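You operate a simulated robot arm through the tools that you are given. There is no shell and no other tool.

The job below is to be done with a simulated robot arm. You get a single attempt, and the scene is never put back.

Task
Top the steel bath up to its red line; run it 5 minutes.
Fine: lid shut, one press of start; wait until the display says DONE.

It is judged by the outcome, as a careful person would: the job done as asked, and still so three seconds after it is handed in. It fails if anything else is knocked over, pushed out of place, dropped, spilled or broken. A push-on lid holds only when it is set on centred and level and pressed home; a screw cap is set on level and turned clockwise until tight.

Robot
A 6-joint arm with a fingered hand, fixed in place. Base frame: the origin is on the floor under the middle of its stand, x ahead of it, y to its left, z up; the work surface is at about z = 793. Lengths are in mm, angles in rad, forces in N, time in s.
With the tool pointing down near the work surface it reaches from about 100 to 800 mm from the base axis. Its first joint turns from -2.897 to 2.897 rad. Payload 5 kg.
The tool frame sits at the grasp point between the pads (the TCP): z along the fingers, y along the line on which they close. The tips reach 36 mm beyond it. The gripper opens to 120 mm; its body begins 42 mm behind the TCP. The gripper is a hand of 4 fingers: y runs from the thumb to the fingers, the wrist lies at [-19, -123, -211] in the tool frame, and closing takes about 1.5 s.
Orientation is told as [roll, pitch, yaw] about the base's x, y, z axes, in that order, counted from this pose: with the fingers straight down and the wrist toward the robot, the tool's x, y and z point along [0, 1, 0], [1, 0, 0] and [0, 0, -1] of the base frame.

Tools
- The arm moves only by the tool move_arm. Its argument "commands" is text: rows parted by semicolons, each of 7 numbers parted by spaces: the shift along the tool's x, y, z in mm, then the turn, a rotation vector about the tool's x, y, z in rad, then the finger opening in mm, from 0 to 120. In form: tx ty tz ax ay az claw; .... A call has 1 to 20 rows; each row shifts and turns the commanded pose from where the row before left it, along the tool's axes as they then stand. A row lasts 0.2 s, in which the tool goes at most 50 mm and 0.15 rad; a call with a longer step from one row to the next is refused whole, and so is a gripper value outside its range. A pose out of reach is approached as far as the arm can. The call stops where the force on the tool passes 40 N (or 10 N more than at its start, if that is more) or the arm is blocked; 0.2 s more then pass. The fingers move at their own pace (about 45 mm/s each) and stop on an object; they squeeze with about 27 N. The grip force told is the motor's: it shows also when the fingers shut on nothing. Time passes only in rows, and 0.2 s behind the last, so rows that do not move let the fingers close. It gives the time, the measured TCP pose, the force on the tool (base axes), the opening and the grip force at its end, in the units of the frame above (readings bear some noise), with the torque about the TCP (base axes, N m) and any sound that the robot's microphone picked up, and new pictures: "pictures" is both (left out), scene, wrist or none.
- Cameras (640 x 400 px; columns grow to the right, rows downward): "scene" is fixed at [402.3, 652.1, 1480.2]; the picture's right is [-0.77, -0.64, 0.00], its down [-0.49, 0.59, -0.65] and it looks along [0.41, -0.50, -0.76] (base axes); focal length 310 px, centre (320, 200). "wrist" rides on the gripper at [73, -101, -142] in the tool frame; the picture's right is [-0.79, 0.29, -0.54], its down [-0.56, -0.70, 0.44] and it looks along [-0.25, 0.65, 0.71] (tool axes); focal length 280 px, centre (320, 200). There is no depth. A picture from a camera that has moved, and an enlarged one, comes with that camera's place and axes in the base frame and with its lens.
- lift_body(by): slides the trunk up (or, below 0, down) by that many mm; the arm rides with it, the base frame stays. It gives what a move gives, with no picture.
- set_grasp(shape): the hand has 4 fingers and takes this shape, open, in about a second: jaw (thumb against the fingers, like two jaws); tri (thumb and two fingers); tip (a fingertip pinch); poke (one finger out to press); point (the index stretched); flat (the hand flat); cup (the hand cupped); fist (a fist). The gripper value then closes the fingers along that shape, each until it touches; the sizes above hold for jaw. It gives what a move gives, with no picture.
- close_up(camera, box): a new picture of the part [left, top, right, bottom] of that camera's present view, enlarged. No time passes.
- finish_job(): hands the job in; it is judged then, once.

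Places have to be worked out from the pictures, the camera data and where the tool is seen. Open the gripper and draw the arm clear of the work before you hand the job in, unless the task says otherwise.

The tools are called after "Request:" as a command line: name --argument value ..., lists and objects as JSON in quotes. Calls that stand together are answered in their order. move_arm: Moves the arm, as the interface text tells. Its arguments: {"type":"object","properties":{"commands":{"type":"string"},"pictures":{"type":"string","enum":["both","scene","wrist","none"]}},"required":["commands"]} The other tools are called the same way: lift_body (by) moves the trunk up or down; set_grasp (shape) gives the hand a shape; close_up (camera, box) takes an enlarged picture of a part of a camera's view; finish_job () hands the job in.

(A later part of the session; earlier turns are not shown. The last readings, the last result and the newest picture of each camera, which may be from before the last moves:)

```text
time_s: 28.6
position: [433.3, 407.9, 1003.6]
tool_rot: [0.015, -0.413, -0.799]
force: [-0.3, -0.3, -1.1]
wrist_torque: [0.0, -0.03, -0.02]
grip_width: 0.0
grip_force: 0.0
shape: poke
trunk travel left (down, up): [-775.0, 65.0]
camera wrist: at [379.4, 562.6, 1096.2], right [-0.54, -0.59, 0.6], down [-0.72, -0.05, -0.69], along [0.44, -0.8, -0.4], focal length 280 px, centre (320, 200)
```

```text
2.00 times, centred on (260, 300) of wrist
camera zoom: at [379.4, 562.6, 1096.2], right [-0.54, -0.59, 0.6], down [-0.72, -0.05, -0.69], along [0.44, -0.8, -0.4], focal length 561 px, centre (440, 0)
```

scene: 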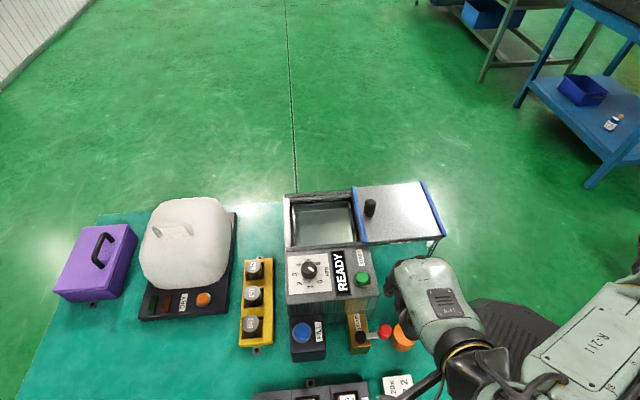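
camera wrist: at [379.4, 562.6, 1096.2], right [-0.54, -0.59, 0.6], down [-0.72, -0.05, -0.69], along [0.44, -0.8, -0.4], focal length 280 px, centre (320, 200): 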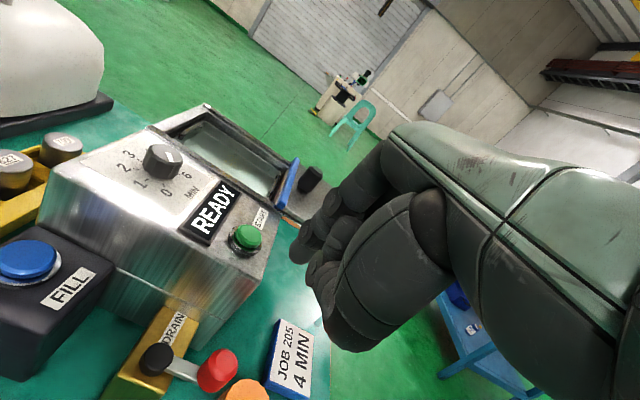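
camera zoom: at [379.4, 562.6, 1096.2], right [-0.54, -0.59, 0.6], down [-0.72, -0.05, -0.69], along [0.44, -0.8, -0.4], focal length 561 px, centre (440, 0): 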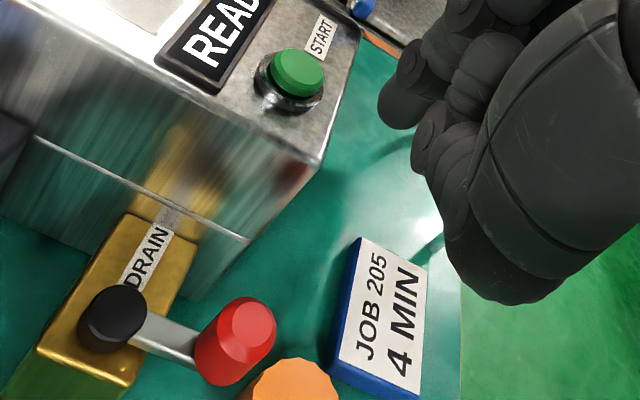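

The finger hangs clear at about 31 mm to the tank side of the red knob, as predicted. I descend 105 mm vertically so its tip is level with the knob.

Request:
move_arm --commands "0 -14.05 32.06 0 0 0 120; 0 -14.05 32.06 0 0 0 120; 0 -14.05 32.06 0 0 0 120; 0 0 0 0 0 0 120; 0 0 0 0 0 0 120"

Request:
close_up --camera "scene" --box '[330, 270, 430, 350]'

Request:
close_up --camera "wrist" --box '[200, 200, 360, 320]'

```text
time_s: 29.8
position: [433.0, 408.7, 899.7]
tool_rot: [0.016, -0.41, -0.798]
force: [-0.6, -0.5, 0.5]
wrist_torque: [-0.01, 0.0, -0.01]
grip_width: 0.0
grip_force: 0.0
shape: poke
trunk travel left (down, up): [-775.0, 65.0]
camera wrist: at [379.5, 563.8, 991.7], right [-0.54, -0.59, 0.6], down [-0.72, -0.05, -0.69], along [0.44, -0.8, -0.4], focal length 280 px, centre (320, 200)
```

scene: 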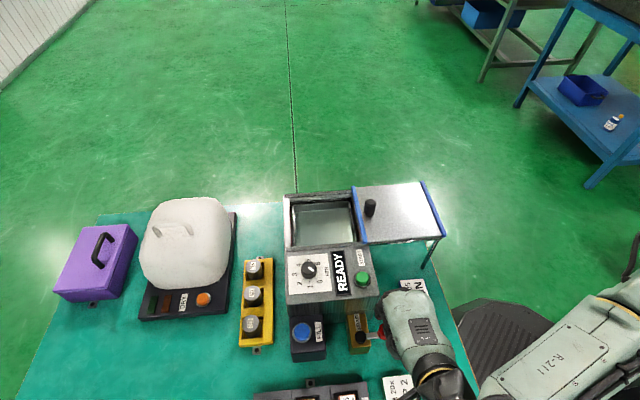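
wrist: 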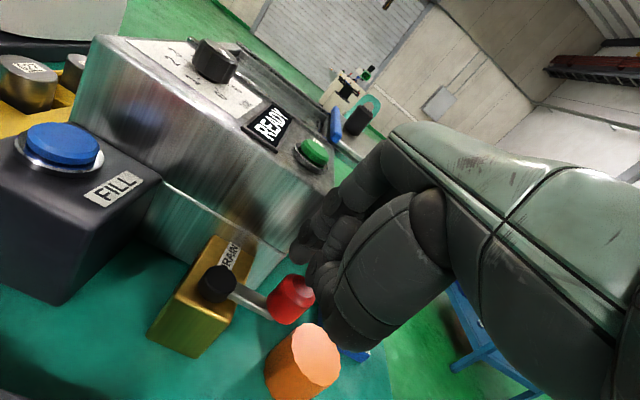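

```text
5.00 times, centred on (380, 310) of scene
camera zoom: at [402.3, 652.1, 1480.2], right [-0.77, -0.64, 0.0], down [-0.49, 0.59, -0.65], along [0.41, -0.5, -0.76], focal length 1548 px, centre (20, -350)
```

zoom: 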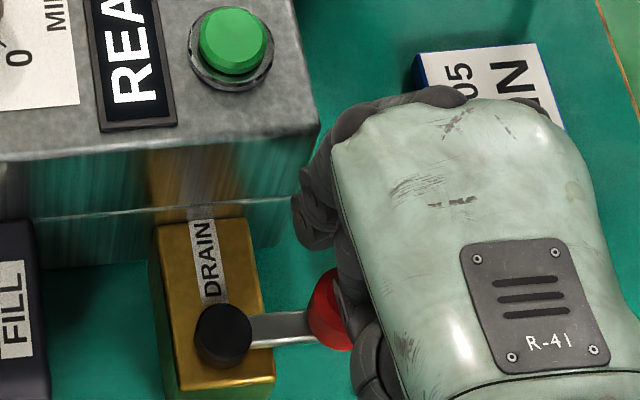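

```text
3.33 times, centred on (280, 260) of wrist
camera zoom: at [379.5, 563.8, 991.7], right [-0.54, -0.59, 0.6], down [-0.72, -0.05, -0.69], along [0.44, -0.8, -0.4], focal length 935 px, centre (453, 0)
```

zoom: 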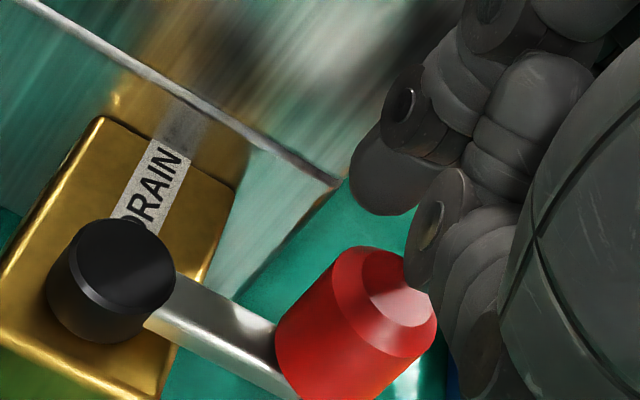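

The index tip is beside the knob, and a folded fingertip hovers about 5 mm above the knob's top. Pushing sideways at this height should bring only the index against the knob. I move 20 mm away from the tank in small steps.

Request:
move_arm --commands "0 -7.3 -3.2 0 0 0 120; 0 -3.7 -1.6 0 0 0 120; 0 -3.7 -1.6 0 0 0 120; 0 -3.7 -1.6 0 0 0 120; 0 0 0 0 0 0 120"

Request:
close_up --camera "scene" --box '[330, 270, 430, 350]'

Request:
close_up --camera "wrist" --box '[200, 200, 360, 320]'

Request:
close_up --camera "scene" --box '[312, 194, 336, 209]'

```text
time_s: 31.0
position: [421.4, 423.6, 899.1]
tool_rot: [0.015, -0.41, -0.801]
force: [1.1, 0.1, 1.0]
wrist_torque: [-0.03, -0.03, -0.02]
grip_width: 0.0
grip_force: 0.1
shape: poke
trunk travel left (down, up): [-775.0, 65.0]
camera wrist: at [366.7, 578.1, 991.8], right [-0.54, -0.59, 0.6], down [-0.72, -0.05, -0.69], along [0.44, -0.8, -0.4], focal length 280 px, centre (320, 200)
```

scene: 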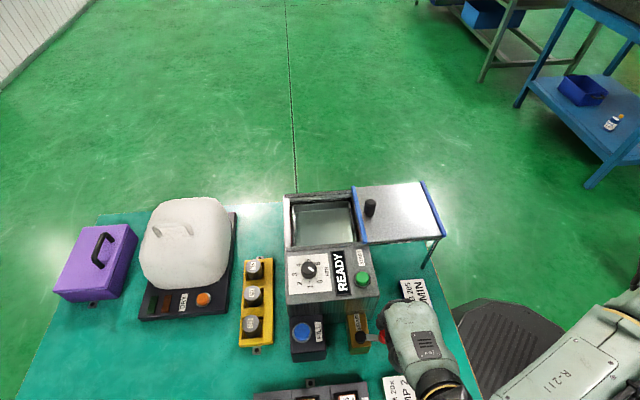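
wrist: 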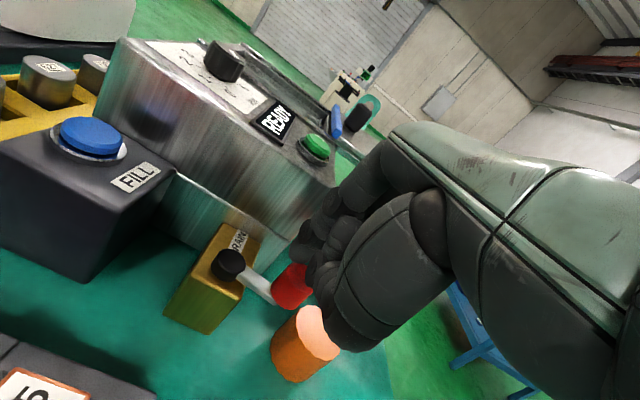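

```text
5.00 times, centred on (380, 310) of scene
camera zoom: at [402.3, 652.1, 1480.2], right [-0.77, -0.64, 0.0], down [-0.49, 0.59, -0.65], along [0.41, -0.5, -0.76], focal length 1548 px, centre (20, -350)
```

zoom: 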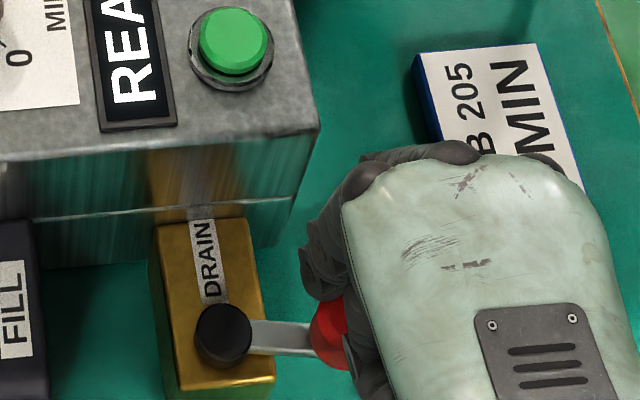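

```text
3.33 times, centred on (280, 260) of wrist
camera zoom: at [366.7, 578.1, 991.8], right [-0.54, -0.59, 0.6], down [-0.72, -0.05, -0.69], along [0.44, -0.8, -0.4], focal length 935 px, centre (453, 0)
```

zoom: 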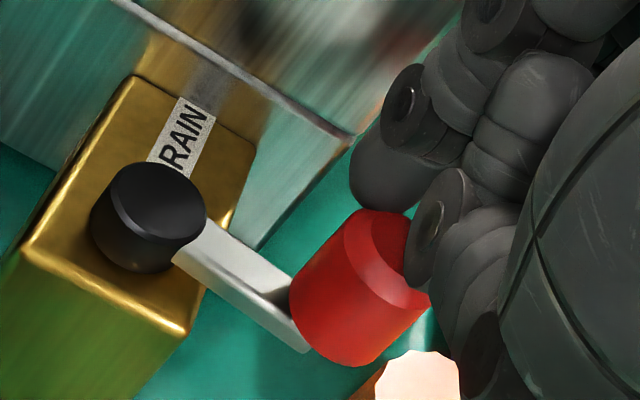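

```text
16.00 times, centred on (324, 202) of scene
camera zoom: at [402.3, 652.1, 1480.2], right [-0.77, -0.64, 0.0], down [-0.49, 0.59, -0.65], along [0.41, -0.5, -0.76], focal length 4952 px, centre (256, 176)
```

zoom: 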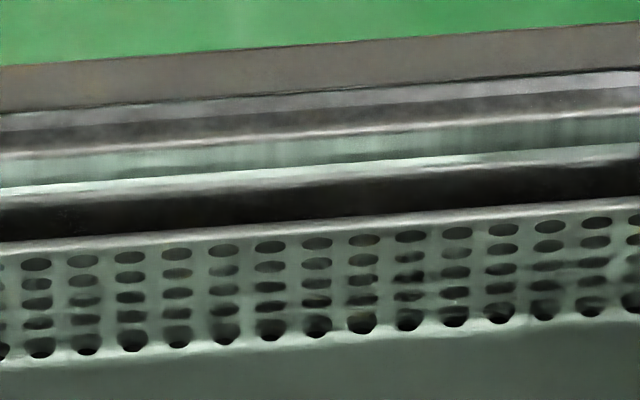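

Contact is just being made (about 1 N) and the lever has turned only slightly, with no level change yet. I push on another 16 mm in small steps.

Request:
move_arm --commands "0 -3.7 -1.6 0 0 0 120; 0 -3.7 -1.6 0 0 0 120; 0 -3.7 -1.6 0 0 0 120; 0 -3.7 -1.6 0 0 0 120"

Request:
close_up --camera "scene" --box '[330, 270, 430, 350]'

Request:
close_up --camera "wrist" --box '[200, 200, 360, 320]'

Request:
close_up --camera "scene" --box '[312, 194, 336, 209]'

```text
time_s: 32.0
position: [409.0, 435.7, 898.7]
tool_rot: [0.017, -0.41, -0.799]
force: [4.7, 0.6, 2.5]
wrist_torque: [-0.03, -0.18, -0.01]
grip_width: 0.1
grip_force: 0.1
shape: poke
trunk travel left (down, up): [-775.0, 65.0]
camera wrist: at [355.2, 590.3, 991.6], right [-0.54, -0.59, 0.6], down [-0.72, -0.05, -0.69], along [0.44, -0.8, -0.4], focal length 280 px, centre (320, 200)
```

scene: 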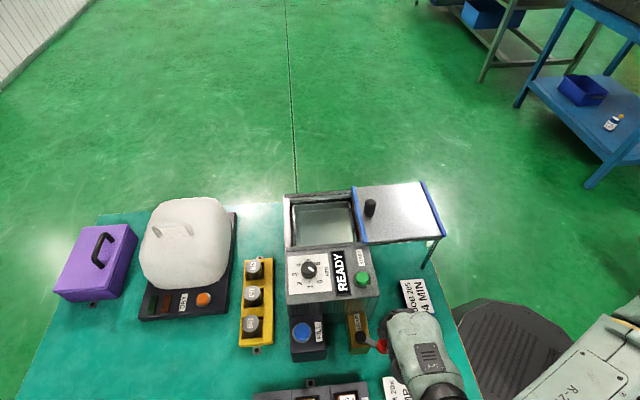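
wrist: 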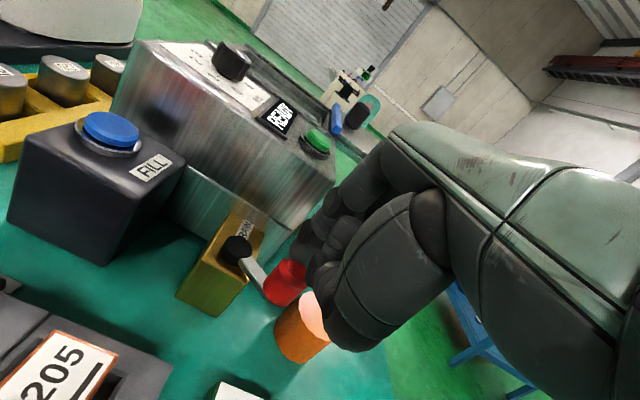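

```text
5.00 times, centred on (380, 310) of scene
camera zoom: at [402.3, 652.1, 1480.2], right [-0.77, -0.64, 0.0], down [-0.49, 0.59, -0.65], along [0.41, -0.5, -0.76], focal length 1548 px, centre (20, -350)
```

zoom: 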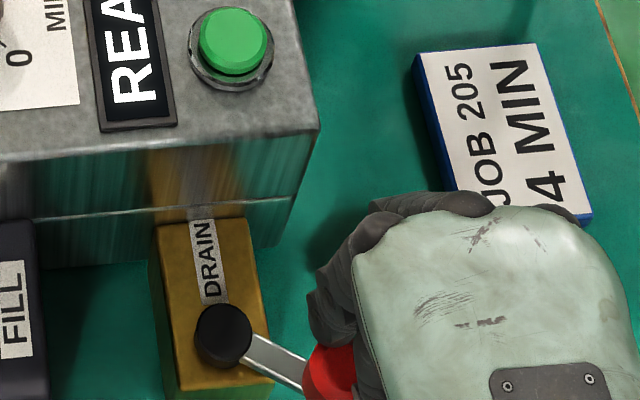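

```text
3.33 times, centred on (280, 260) of wrist
camera zoom: at [355.2, 590.3, 991.6], right [-0.54, -0.59, 0.6], down [-0.72, -0.05, -0.69], along [0.44, -0.8, -0.4], focal length 935 px, centre (453, 0)
```

zoom: 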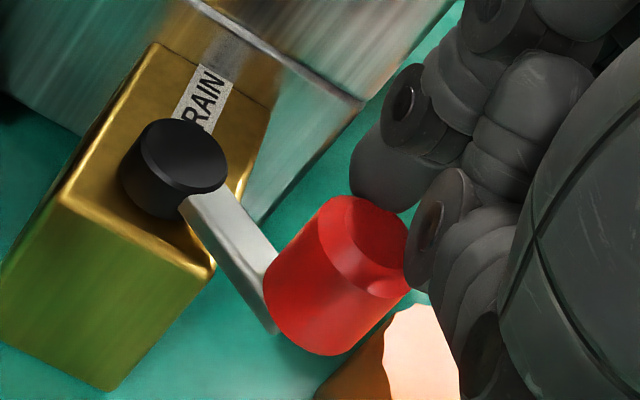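

```text
16.00 times, centred on (324, 202) of scene
camera zoom: at [402.3, 652.1, 1480.2], right [-0.77, -0.64, 0.0], down [-0.49, 0.59, -0.65], along [0.41, -0.5, -0.76], focal length 4952 px, centre (256, 176)
```

zoom: 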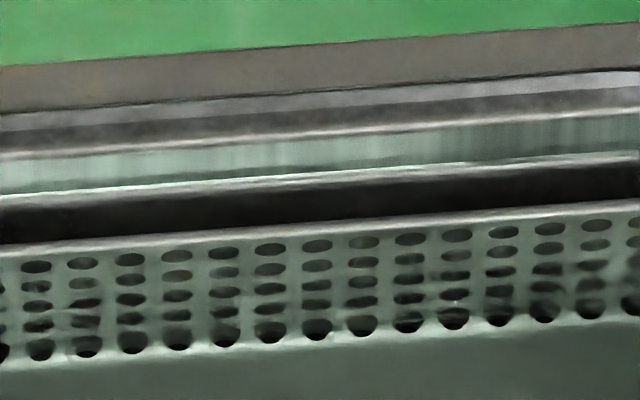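

The lever has swung about 35–40° and the level has begun to fall slightly. I wait 0.4 s to gauge the drain rate.

Request:
move_arm --commands "0 0 0 0 0 0 120" --pictures "none"

Request:
close_up --camera "scene" --box '[312, 194, 336, 209]'

Request:
close_up --camera "scene" --box '[340, 220, 372, 246]'

```text
time_s: 32.4
position: [408.6, 437.2, 899.3]
tool_rot: [0.016, -0.41, -0.8]
force: [3.4, 0.7, 2.7]
wrist_torque: [0.03, -0.15, -0.02]
grip_width: 0.0
grip_force: 0.0
shape: poke
trunk travel left (down, up): [-775.0, 65.0]
```

```text
16.00 times, centred on (324, 202) of scene
camera zoom: at [402.3, 652.1, 1480.2], right [-0.77, -0.64, 0.0], down [-0.49, 0.59, -0.65], along [0.41, -0.5, -0.76], focal length 4952 px, centre (256, 176)
```

zoom: 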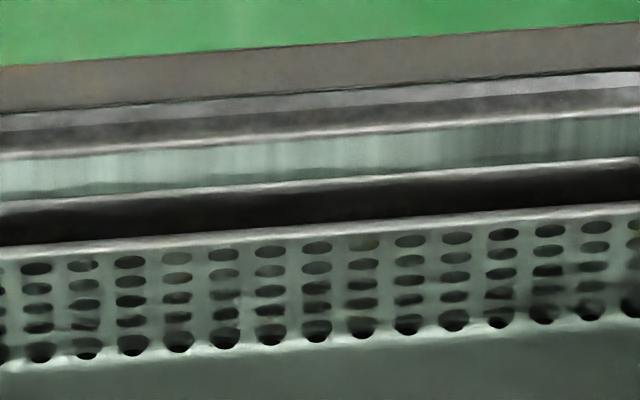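

```text
15.38 times, centred on (356, 233) of scene
camera zoom: at [402.3, 652.1, 1480.2], right [-0.77, -0.64, 0.0], down [-0.49, 0.59, -0.65], along [0.41, -0.5, -0.76], focal length 4762 px, centre (-234, -308)
```

zoom: 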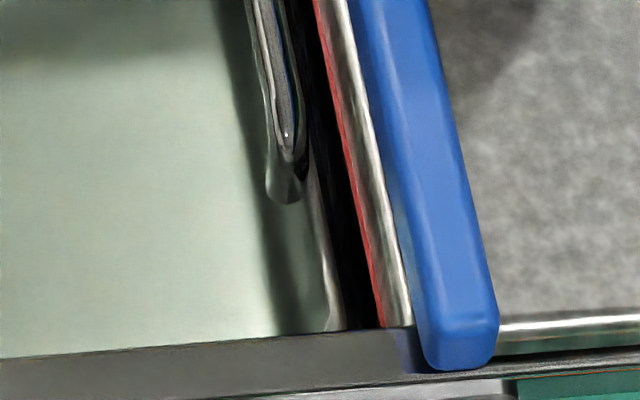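

Red shows again as a thin line and the level falls about 2 mm/s, so I close the valve now. I lift over the knob, come down on its far side and push it back toward closed.

Request:
move_arm --commands "0 10.4 -23.8 0 0 0 120; 0 -29.3 -12.8 0 0 0 120; 0 -29.3 -12.8 0 0 0 120; 0 -10.4 23.8 0 0 0 120; 0 9.2 4 0 0 0 120; 0 9.2 4 0 0 0 120; 0 9.2 4 0 0 0 120; 0 9.2 4 0 0 0 120"

Request:
close_up --camera "scene" --box '[330, 270, 430, 350]'

Request:
close_up --camera "scene" --box '[340, 220, 372, 246]'

Request:
close_up --camera "scene" --box '[312, 194, 336, 209]'

```text
time_s: 34.2
position: [386.5, 435.7, 907.8]
tool_rot: [0.017, -0.409, -0.8]
force: [-0.2, -0.2, 0.0]
wrist_torque: [0.04, -0.02, 0.03]
grip_width: 0.0
grip_force: 0.0
shape: poke
out of reach, approached as far as the arm can: row 3, 4
trunk travel left (down, up): [-775.0, 65.0]
camera wrist: at [332.2, 592.0, 1000.1], right [-0.54, -0.59, 0.6], down [-0.72, -0.05, -0.69], along [0.44, -0.8, -0.4], focal length 280 px, centre (320, 200)
```

scene: 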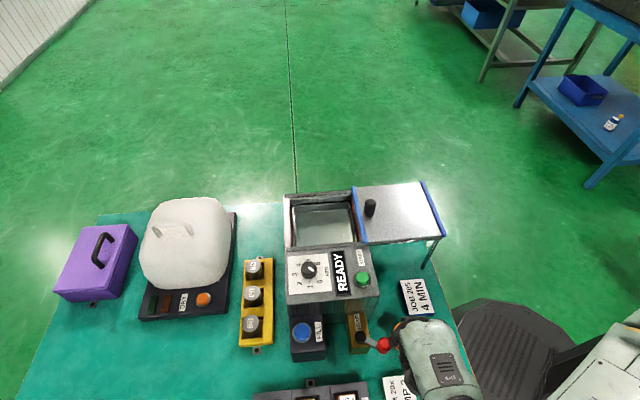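
wrist: 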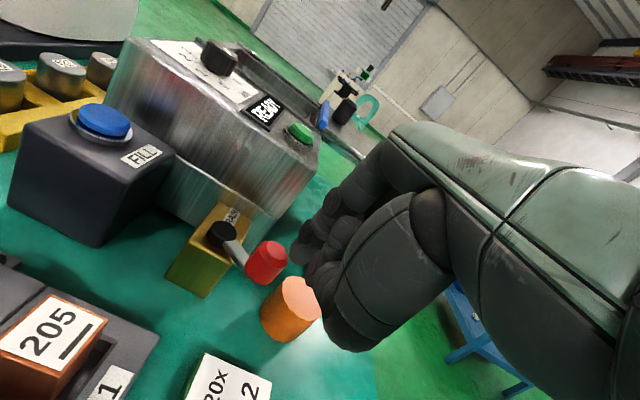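

```text
5.00 times, centred on (380, 310) of scene
camera zoom: at [402.3, 652.1, 1480.2], right [-0.77, -0.64, 0.0], down [-0.49, 0.59, -0.65], along [0.41, -0.5, -0.76], focal length 1548 px, centre (20, -350)
```

zoom: 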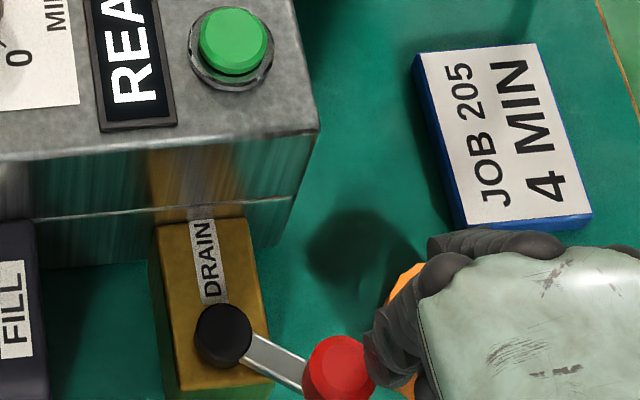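

```text
15.38 times, centred on (356, 233) of scene
camera zoom: at [402.3, 652.1, 1480.2], right [-0.77, -0.64, 0.0], down [-0.49, 0.59, -0.65], along [0.41, -0.5, -0.76], focal length 4762 px, centre (-234, -308)
```

zoom: 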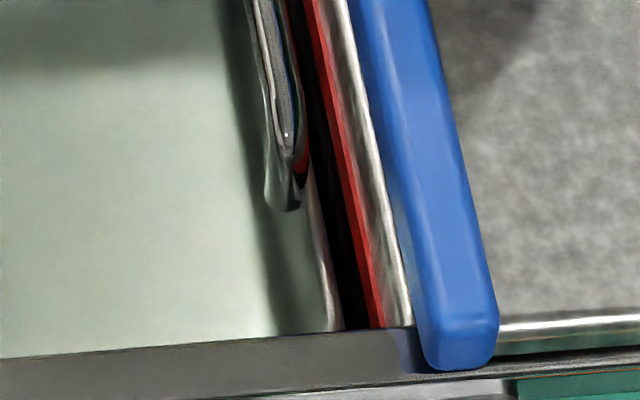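

```text
16.00 times, centred on (324, 202) of scene
camera zoom: at [402.3, 652.1, 1480.2], right [-0.77, -0.64, 0.0], down [-0.49, 0.59, -0.65], along [0.41, -0.5, -0.76], focal length 4952 px, centre (256, 176)
```

zoom: 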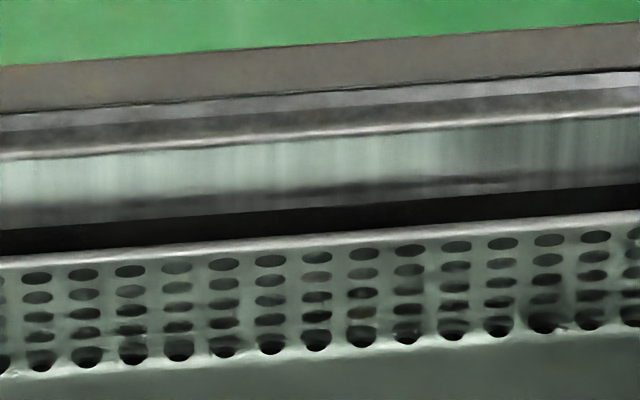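

The hand could not reach the far side in this orientation; it stands in front of the knob, and the valve is still open. I can refill later, so there is no danger: I lift clear and turn to the comfortable orientation (yaw 45°, tilt as used for FILL) to push the lever closed from its far side.

Request:
move_arm --commands "0 12 -27.5 0 0 0 120; 0 12 -27.5 0.13 0 0 120; 0 0 0 0.14 0 0 120; 0 0 0 0.14 0 0 120; 0 0 0 0 0 -0.1443 120; 0 0 0 0 0 -0.1443 120; 0 0 0 0 0 -0.1443 120; 0 0 0 0 0 -0.1443 120; 0 0 0 0 0 -0.1443 120; 0 0 0 0 0 -0.1443 120; 0 0 0 0 0 -0.1443 120; 0 0 0 0 0 -0.1443 120; 0 0 0 0 0 -0.1443 120; 0 0 0 0 0 -0.1443 120; 0 0 0 0 0 -0.1443 120; 0 0 0 0 -0.15 0 120; 0 0 0 0 -0.15 0 120; 0 0 0 0 -0.15 0 120"

Request:
close_up --camera "scene" --box '[330, 270, 430, 350]'

Request:
close_up --camera "scene" --box '[340, 220, 372, 246]'

```text
time_s: 38.0
position: [385.2, 435.4, 966.3]
tool_rot: [-0.454, -0.015, 0.794]
force: [-0.7, 0.0, 0.6]
wrist_torque: [0.02, 0.02, 0.02]
grip_width: 0.0
grip_force: 0.0
shape: poke
trunk travel left (down, up): [-775.0, 65.0]
camera wrist: at [222.7, 450.6, 1063.3], right [0.53, -0.13, 0.84], down [0.01, -0.99, -0.16], along [0.85, 0.09, -0.52], focal length 280 px, centre (320, 200)
```

scene: 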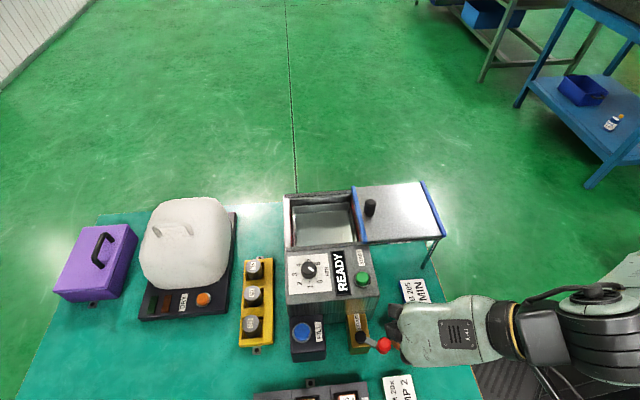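
wrist: 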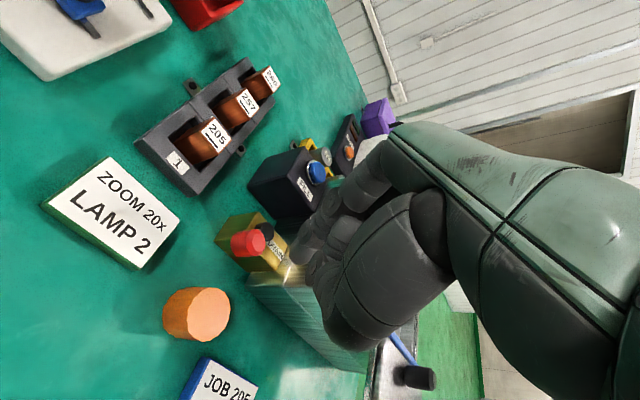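

```text
5.00 times, centred on (380, 310) of scene
camera zoom: at [402.3, 652.1, 1480.2], right [-0.77, -0.64, 0.0], down [-0.49, 0.59, -0.65], along [0.41, -0.5, -0.76], focal length 1548 px, centre (20, -350)
```

zoom: 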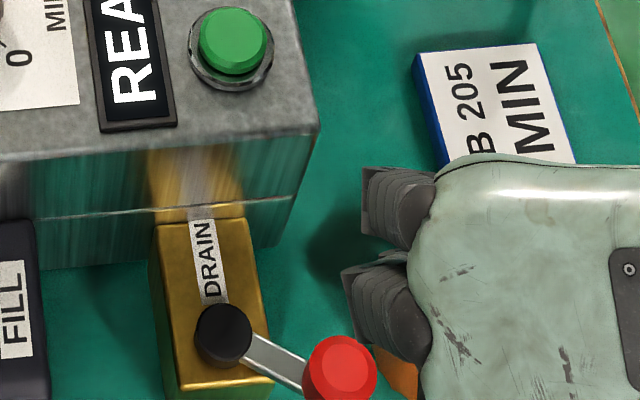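

```text
15.38 times, centred on (356, 233) of scene
camera zoom: at [402.3, 652.1, 1480.2], right [-0.77, -0.64, 0.0], down [-0.49, 0.59, -0.65], along [0.41, -0.5, -0.76], focal length 4762 px, centre (-234, -308)
```

zoom: 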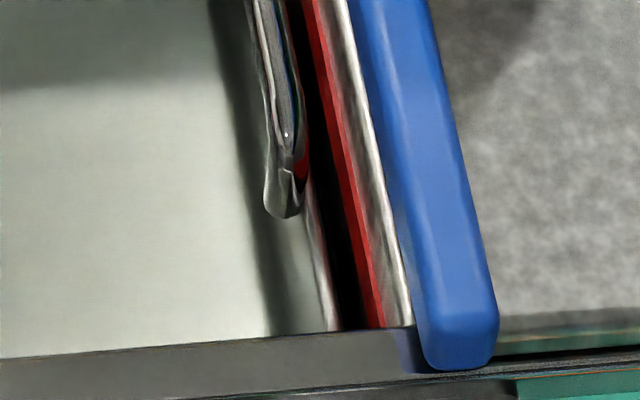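

The valve is still about 30° open and the red band is now fully exposed. The hand is in a good orientation, so I move to the far side of the knob and lower beside it.

Request:
move_arm --commands "23.8 26.7 -11.6 0 0 0 120; 14 0 28.75 0 0 0 120; 14 0 28.75 0 0 0 120; 0 0 0 0 0 0 120"

Request:
close_up --camera "scene" --box '[330, 280, 430, 360]'

Request:
close_up --camera "wrist" --box '[180, 180, 340, 320]'

```text
time_s: 39.0
position: [386.3, 474.7, 902.3]
tool_rot: [-0.452, -0.012, 0.794]
force: [0.7, 0.2, -0.4]
wrist_torque: [0.0, 0.0, -0.01]
grip_width: 0.1
grip_force: 0.1
shape: poke
trunk travel left (down, up): [-775.0, 65.0]
camera wrist: at [223.8, 489.3, 999.5], right [0.53, -0.14, 0.84], down [0.01, -0.99, -0.16], along [0.85, 0.09, -0.52], focal length 280 px, centre (320, 200)
```

scene: 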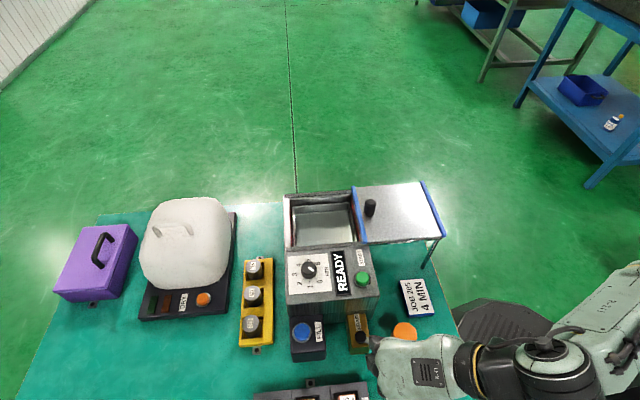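
wrist: 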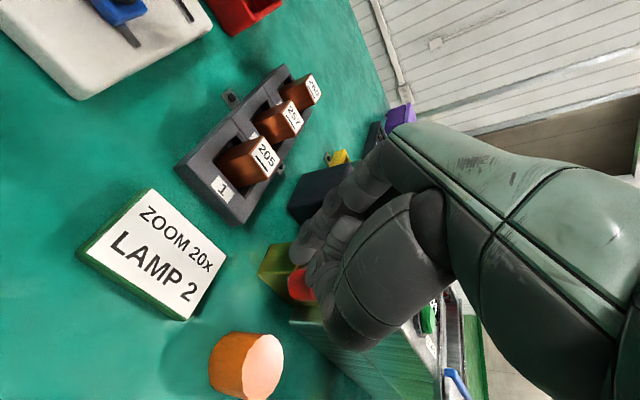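

```text
5.00 times, centred on (380, 320) of scene
camera zoom: at [402.3, 652.1, 1480.2], right [-0.77, -0.64, 0.0], down [-0.49, 0.59, -0.65], along [0.41, -0.5, -0.76], focal length 1548 px, centre (20, -400)
```

zoom: 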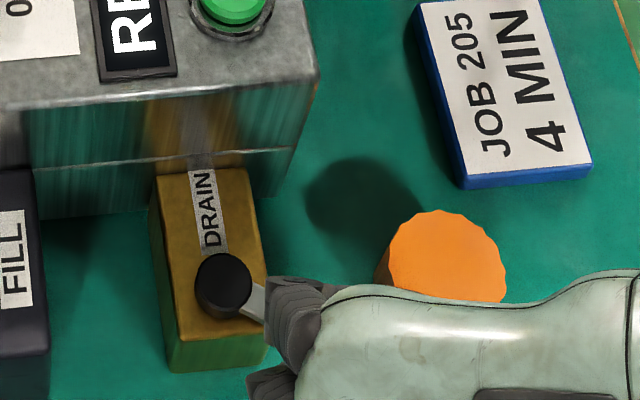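

```text
2.86 times, centred on (260, 250) of wrist
camera zoom: at [223.8, 489.3, 999.5], right [0.53, -0.14, 0.84], down [0.01, -0.99, -0.16], along [0.85, 0.09, -0.52], focal length 801 px, centre (491, 57)
```

zoom: 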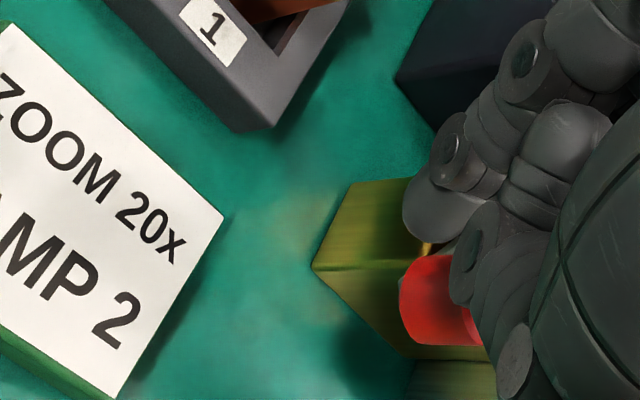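

The finger is on the far side of the red knob with no contact yet. I push toward the tank in steps to swing the lever back toward closed.

Request:
move_arm --commands "-7.2 0 3.5 0 0 0 120; -7.2 0 3.5 0 0 0 120; -5.4 0 2.6 0 0 0 120; -4.5 0 2.2 0 0 0 120; -3.6 0 1.75 0 0 0 120"

Request:
close_up --camera "scene" --box '[330, 280, 430, 360]'

Request:
close_up --camera "wrist" --box '[180, 180, 340, 320]'

Request:
close_up --camera "scene" --box '[312, 194, 336, 209]'

```text
time_s: 40.2
position: [407.6, 453.9, 903.1]
tool_rot: [-0.451, -0.016, 0.795]
force: [-2.3, 0.3, 1.7]
wrist_torque: [0.03, 0.1, 0.01]
grip_width: 0.0
grip_force: 0.0
shape: poke
trunk travel left (down, up): [-775.0, 65.0]
camera wrist: at [245.7, 466.6, 1000.4], right [0.53, -0.14, 0.84], down [0.01, -0.99, -0.17], along [0.85, 0.1, -0.52], focal length 280 px, centre (320, 200)
```

scene: 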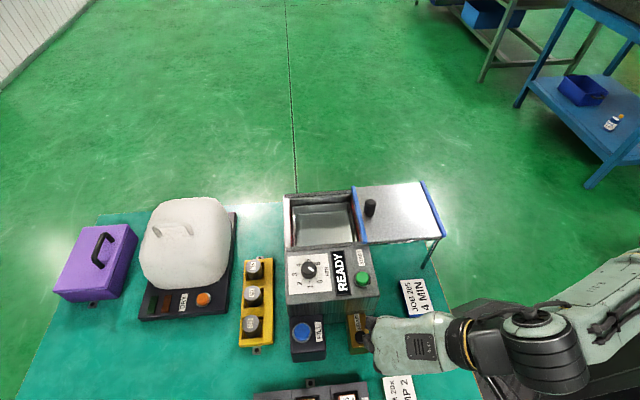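
wrist: 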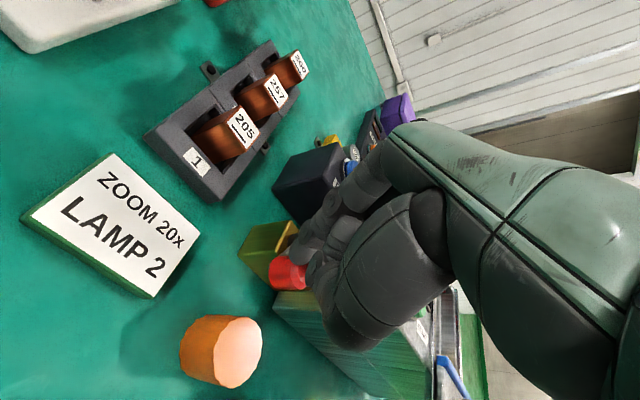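

```text
5.00 times, centred on (380, 320) of scene
camera zoom: at [402.3, 652.1, 1480.2], right [-0.77, -0.64, 0.0], down [-0.49, 0.59, -0.65], along [0.41, -0.5, -0.76], focal length 1548 px, centre (20, -400)
```

zoom: 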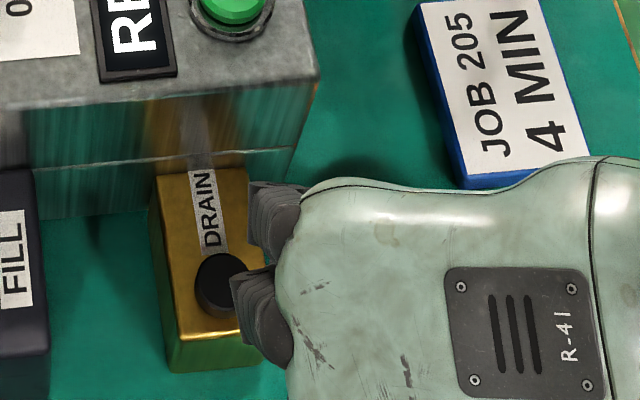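

```text
2.86 times, centred on (260, 250) of wrist
camera zoom: at [245.7, 466.6, 1000.4], right [0.53, -0.14, 0.84], down [0.01, -0.99, -0.17], along [0.85, 0.1, -0.52], focal length 801 px, centre (491, 57)
```

zoom: 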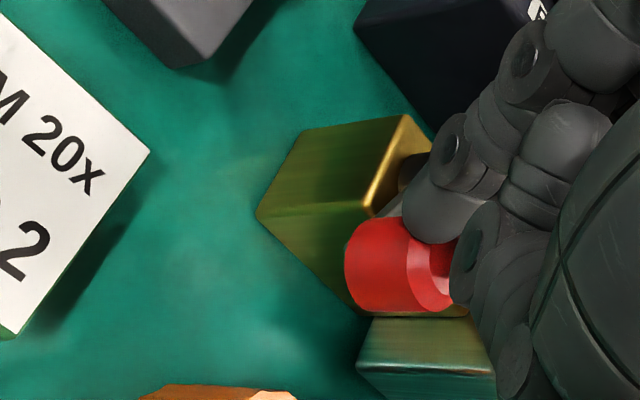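

```text
16.00 times, centred on (324, 202) of scene
camera zoom: at [402.3, 652.1, 1480.2], right [-0.77, -0.64, 0.0], down [-0.49, 0.59, -0.65], along [0.41, -0.5, -0.76], focal length 4952 px, centre (256, 176)
```

zoom: 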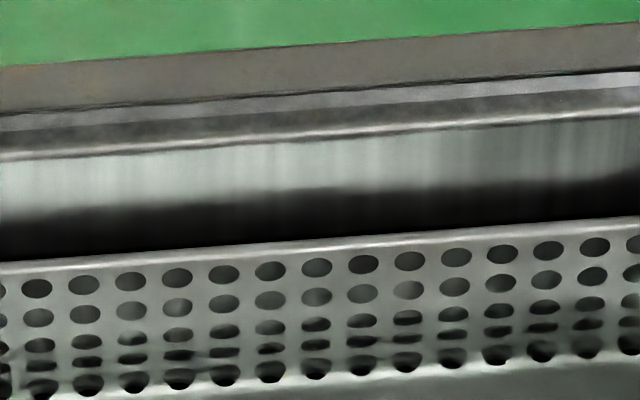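

The lever is nearly back and pushed with about 3 N. I continue in small steps until it meets its stop or lines up with its original position.

Request:
move_arm --commands "-2.7 0 1.3 0 0 0 120; -2.7 0 1.3 0 0 0 120; 0 0 0 0 0 0 120" --pictures "scene"

Request:
close_up --camera "wrist" --box '[180, 180, 340, 320]'

Request:
close_up --camera "scene" --box '[312, 194, 336, 209]'

```text
time_s: 41.0
position: [412.4, 448.2, 903.1]
tool_rot: [-0.451, -0.014, 0.795]
force: [-2.5, 0.8, 2.0]
wrist_torque: [0.01, 0.07, -0.03]
grip_width: 0.3
grip_force: 0.0
shape: poke
trunk travel left (down, up): [-775.0, 65.0]
```

scene: 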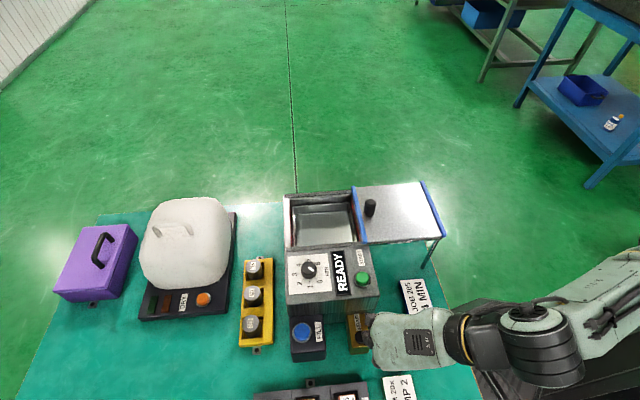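

```text
2.86 times, centred on (260, 250) of wrist
camera zoom: at [250.3, 462.6, 999.7], right [0.53, -0.14, 0.84], down [0.01, -0.99, -0.16], along [0.85, 0.09, -0.52], focal length 801 px, centre (491, 57)
```

zoom: 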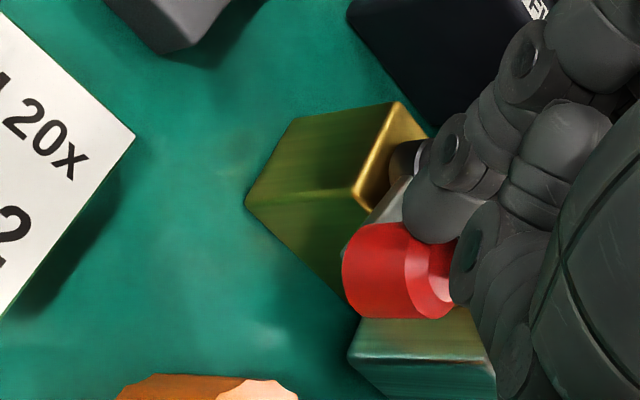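

```text
16.00 times, centred on (324, 202) of scene
camera zoom: at [402.3, 652.1, 1480.2], right [-0.77, -0.64, 0.0], down [-0.49, 0.59, -0.65], along [0.41, -0.5, -0.76], focal length 4952 px, centre (256, 176)
```

zoom: 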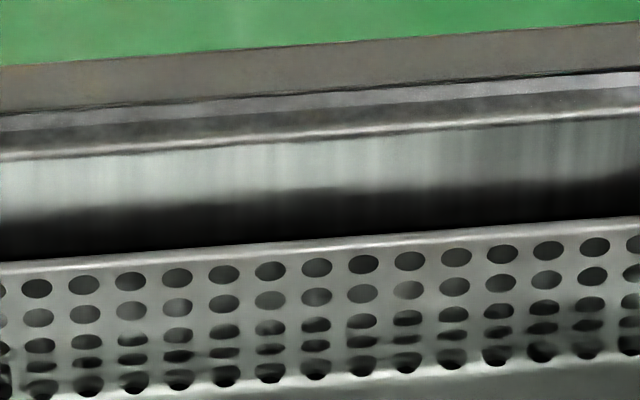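

The level is nearly steady now. The hand hides the lever from the scene camera, so I back off, lift clear and look at the lever's angle.

Request:
move_arm --commands "10.8 0 -5.3 0 0 0 120; -17.5 0 -36 0 0 0 120; -17.5 0 -36 0 0 0 120; 30 0 -14 0 0 0 120; 30 0 -14 0 0 0 120; 0 0 0 0 0 0 120"

Request:
close_up --camera "scene" --box '[335, 300, 425, 360]'

Request:
close_up --camera "scene" --box '[312, 194, 336, 209]'

Request:
close_up --camera "scene" --box '[340, 220, 372, 246]'

```text
time_s: 42.4
position: [358.4, 501.9, 982.9]
tool_rot: [-0.451, -0.014, 0.793]
force: [0.3, 1.2, -0.3]
wrist_torque: [-0.03, 0.04, -0.01]
grip_width: 0.2
grip_force: 0.0
shape: poke
trunk travel left (down, up): [-775.0, 65.0]
camera wrist: at [195.5, 515.7, 1079.8], right [0.53, -0.14, 0.84], down [0.01, -0.99, -0.17], along [0.85, 0.09, -0.52], focal length 280 px, centre (320, 200)
```

scene: 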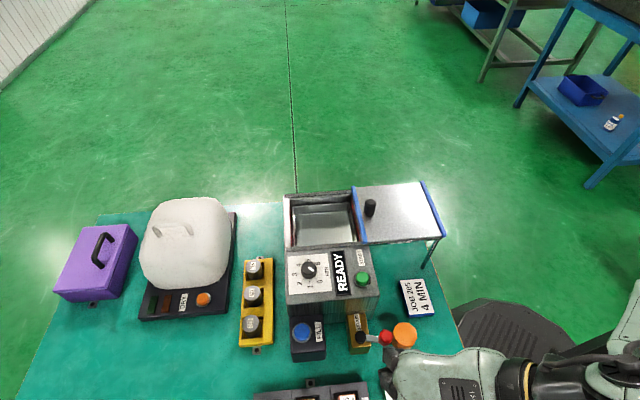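
wrist: 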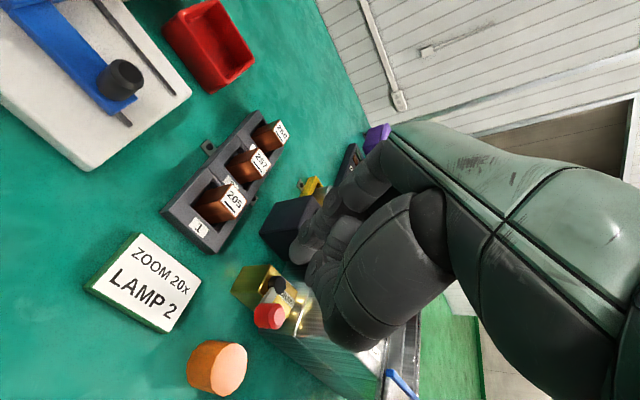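

```text
6.67 times, centred on (380, 330) of scene
camera zoom: at [402.3, 652.1, 1480.2], right [-0.77, -0.64, 0.0], down [-0.49, 0.59, -0.65], along [0.41, -0.5, -0.76], focal length 2064 px, centre (-80, -667)
```

zoom: 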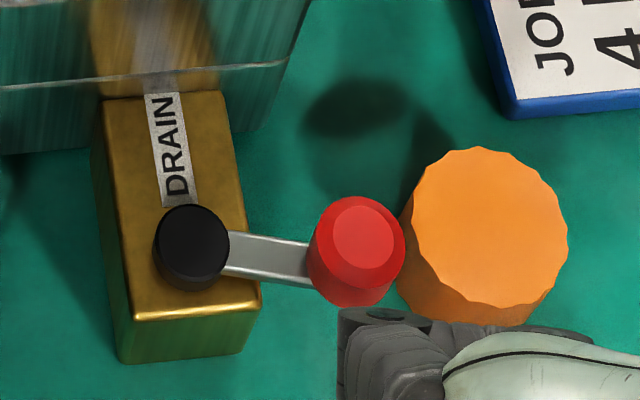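

```text
16.00 times, centred on (324, 202) of scene
camera zoom: at [402.3, 652.1, 1480.2], right [-0.77, -0.64, 0.0], down [-0.49, 0.59, -0.65], along [0.41, -0.5, -0.76], focal length 4952 px, centre (256, 176)
```

zoom: 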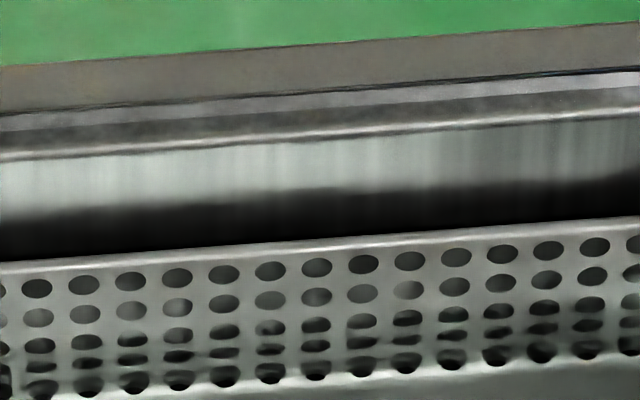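

```text
15.38 times, centred on (356, 233) of scene
camera zoom: at [402.3, 652.1, 1480.2], right [-0.77, -0.64, 0.0], down [-0.49, 0.59, -0.65], along [0.41, -0.5, -0.76], focal length 4762 px, centre (-234, -308)
```

zoom: 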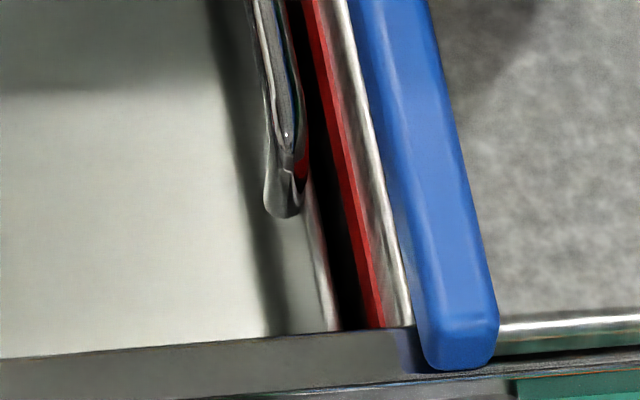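

The valve is almost shut (about 14° left) and the level holds steady. I go back the same way and push the knob the last 12 mm to its original closed position.

Request:
move_arm --commands "-30 0 14 0 0 0 120; -30 0 14 0 0 0 120; 17.5 0 36 0 0 0 120; 17.5 0 36 0 0 0 120; -9 0 4.4 0 0 0 120; -3.6 0 1.75 0 0 0 120; -3.6 0 1.75 0 0 0 120; -3.6 0 1.75 0 0 0 120; 0 0 0 0 0 0 120" --pictures "wrist"

Request:
close_up --camera "wrist" --box '[180, 180, 340, 320]'

Request:
close_up --camera "scene" --box '[335, 300, 425, 360]'

```text
time_s: 44.4
position: [420.1, 441.3, 903.1]
tool_rot: [-0.453, -0.015, 0.795]
force: [-0.5, 0.0, 0.2]
wrist_torque: [0.01, -0.01, 0.0]
grip_width: 0.0
grip_force: 0.0
shape: poke
trunk travel left (down, up): [-775.0, 65.0]
camera wrist: at [257.5, 455.7, 1000.0], right [0.53, -0.14, 0.84], down [0.01, -0.99, -0.16], along [0.85, 0.09, -0.52], focal length 280 px, centre (320, 200)
```

wrist: 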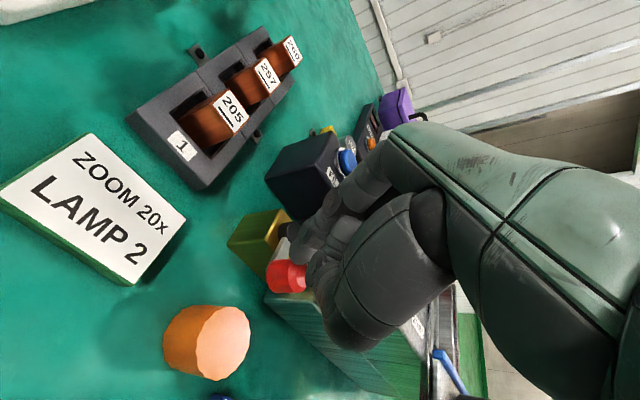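

```text
2.86 times, centred on (260, 250) of wrist
camera zoom: at [257.5, 455.7, 1000.0], right [0.53, -0.14, 0.84], down [0.01, -0.99, -0.16], along [0.85, 0.09, -0.52], focal length 801 px, centre (491, 57)
```

zoom: 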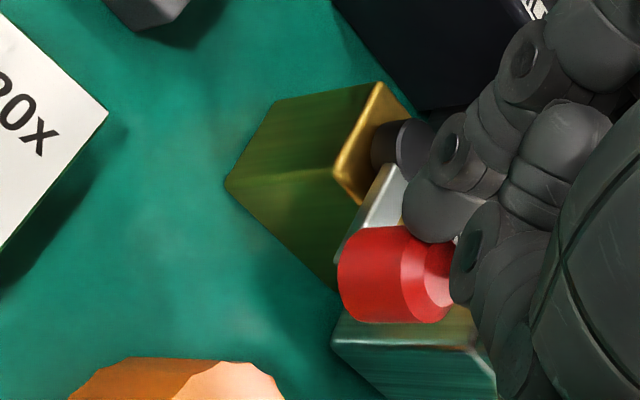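

```text
6.67 times, centred on (380, 330) of scene
camera zoom: at [402.3, 652.1, 1480.2], right [-0.77, -0.64, 0.0], down [-0.49, 0.59, -0.65], along [0.41, -0.5, -0.76], focal length 2064 px, centre (-80, -667)
```

zoom: 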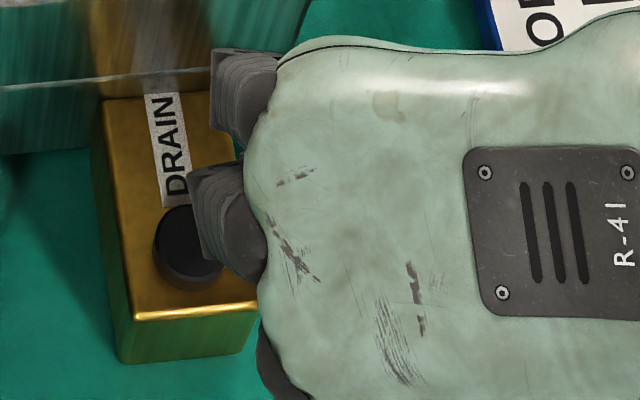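

The knob has been moved about 10 mm. I push 3 mm more, then back off and look again.

Request:
move_arm --commands "-2.7 0 1.3 0 0 0 120; 0 0 0 0 0 0 120" --pictures "none"

Request:
move_arm --commands "10.8 0 -5.3 0 0 0 120; -17.5 0 -36 0 0 0 120; -17.5 0 -36 0 0 0 120; 33 0 -16 0 0 0 120; 33 0 -16 0 0 0 120; 0 0 0 0 0 0 120" --pictures "scene"

Request:
close_up --camera "scene" --box '[335, 300, 425, 360]'

Request:
close_up --camera "scene" --box '[312, 194, 336, 209]'

```text
time_s: 45.0
position: [422.9, 439.7, 903.6]
tool_rot: [-0.45, -0.014, 0.793]
force: [-1.3, 1.4, 0.8]
wrist_torque: [0.03, 0.07, 0.0]
grip_width: 0.0
grip_force: 0.1
shape: poke
trunk travel left (down, up): [-775.0, 65.0]
```

```text
time_s: 46.4
position: [362.8, 495.8, 983.2]
tool_rot: [-0.45, -0.013, 0.795]
force: [-0.1, 0.0, 0.5]
wrist_torque: [0.01, -0.02, 0.01]
grip_width: 0.0
grip_force: 0.0
shape: poke
trunk travel left (down, up): [-775.0, 65.0]
```

scene: 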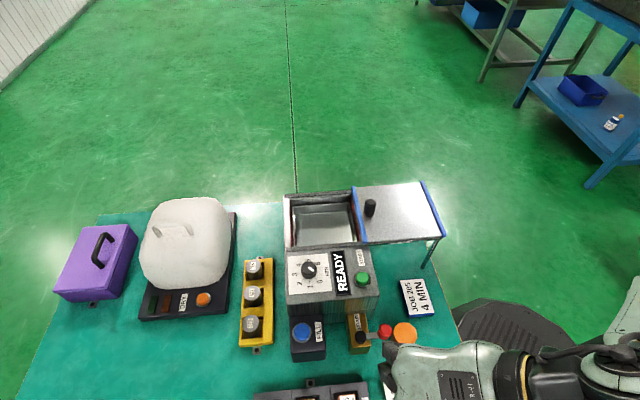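

```text
6.67 times, centred on (380, 330) of scene
camera zoom: at [402.3, 652.1, 1480.2], right [-0.77, -0.64, 0.0], down [-0.49, 0.59, -0.65], along [0.41, -0.5, -0.76], focal length 2064 px, centre (-80, -667)
```

zoom: 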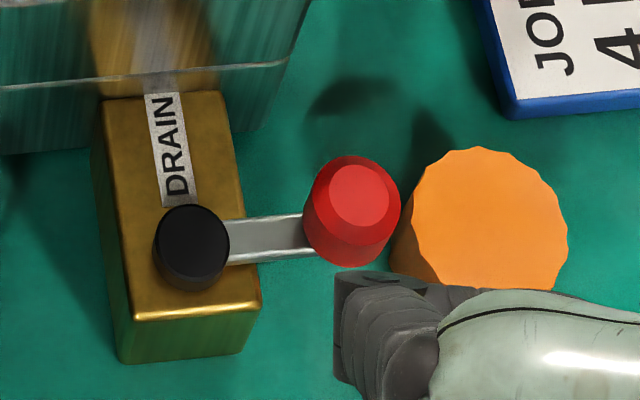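

```text
16.00 times, centred on (324, 202) of scene
camera zoom: at [402.3, 652.1, 1480.2], right [-0.77, -0.64, 0.0], down [-0.49, 0.59, -0.65], along [0.41, -0.5, -0.76], focal length 4952 px, centre (256, 176)
```

zoom: 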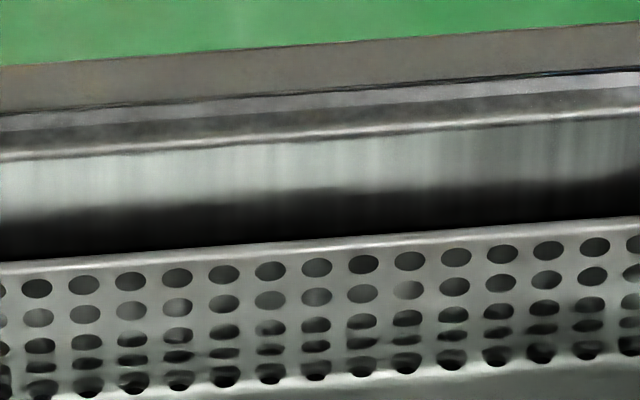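

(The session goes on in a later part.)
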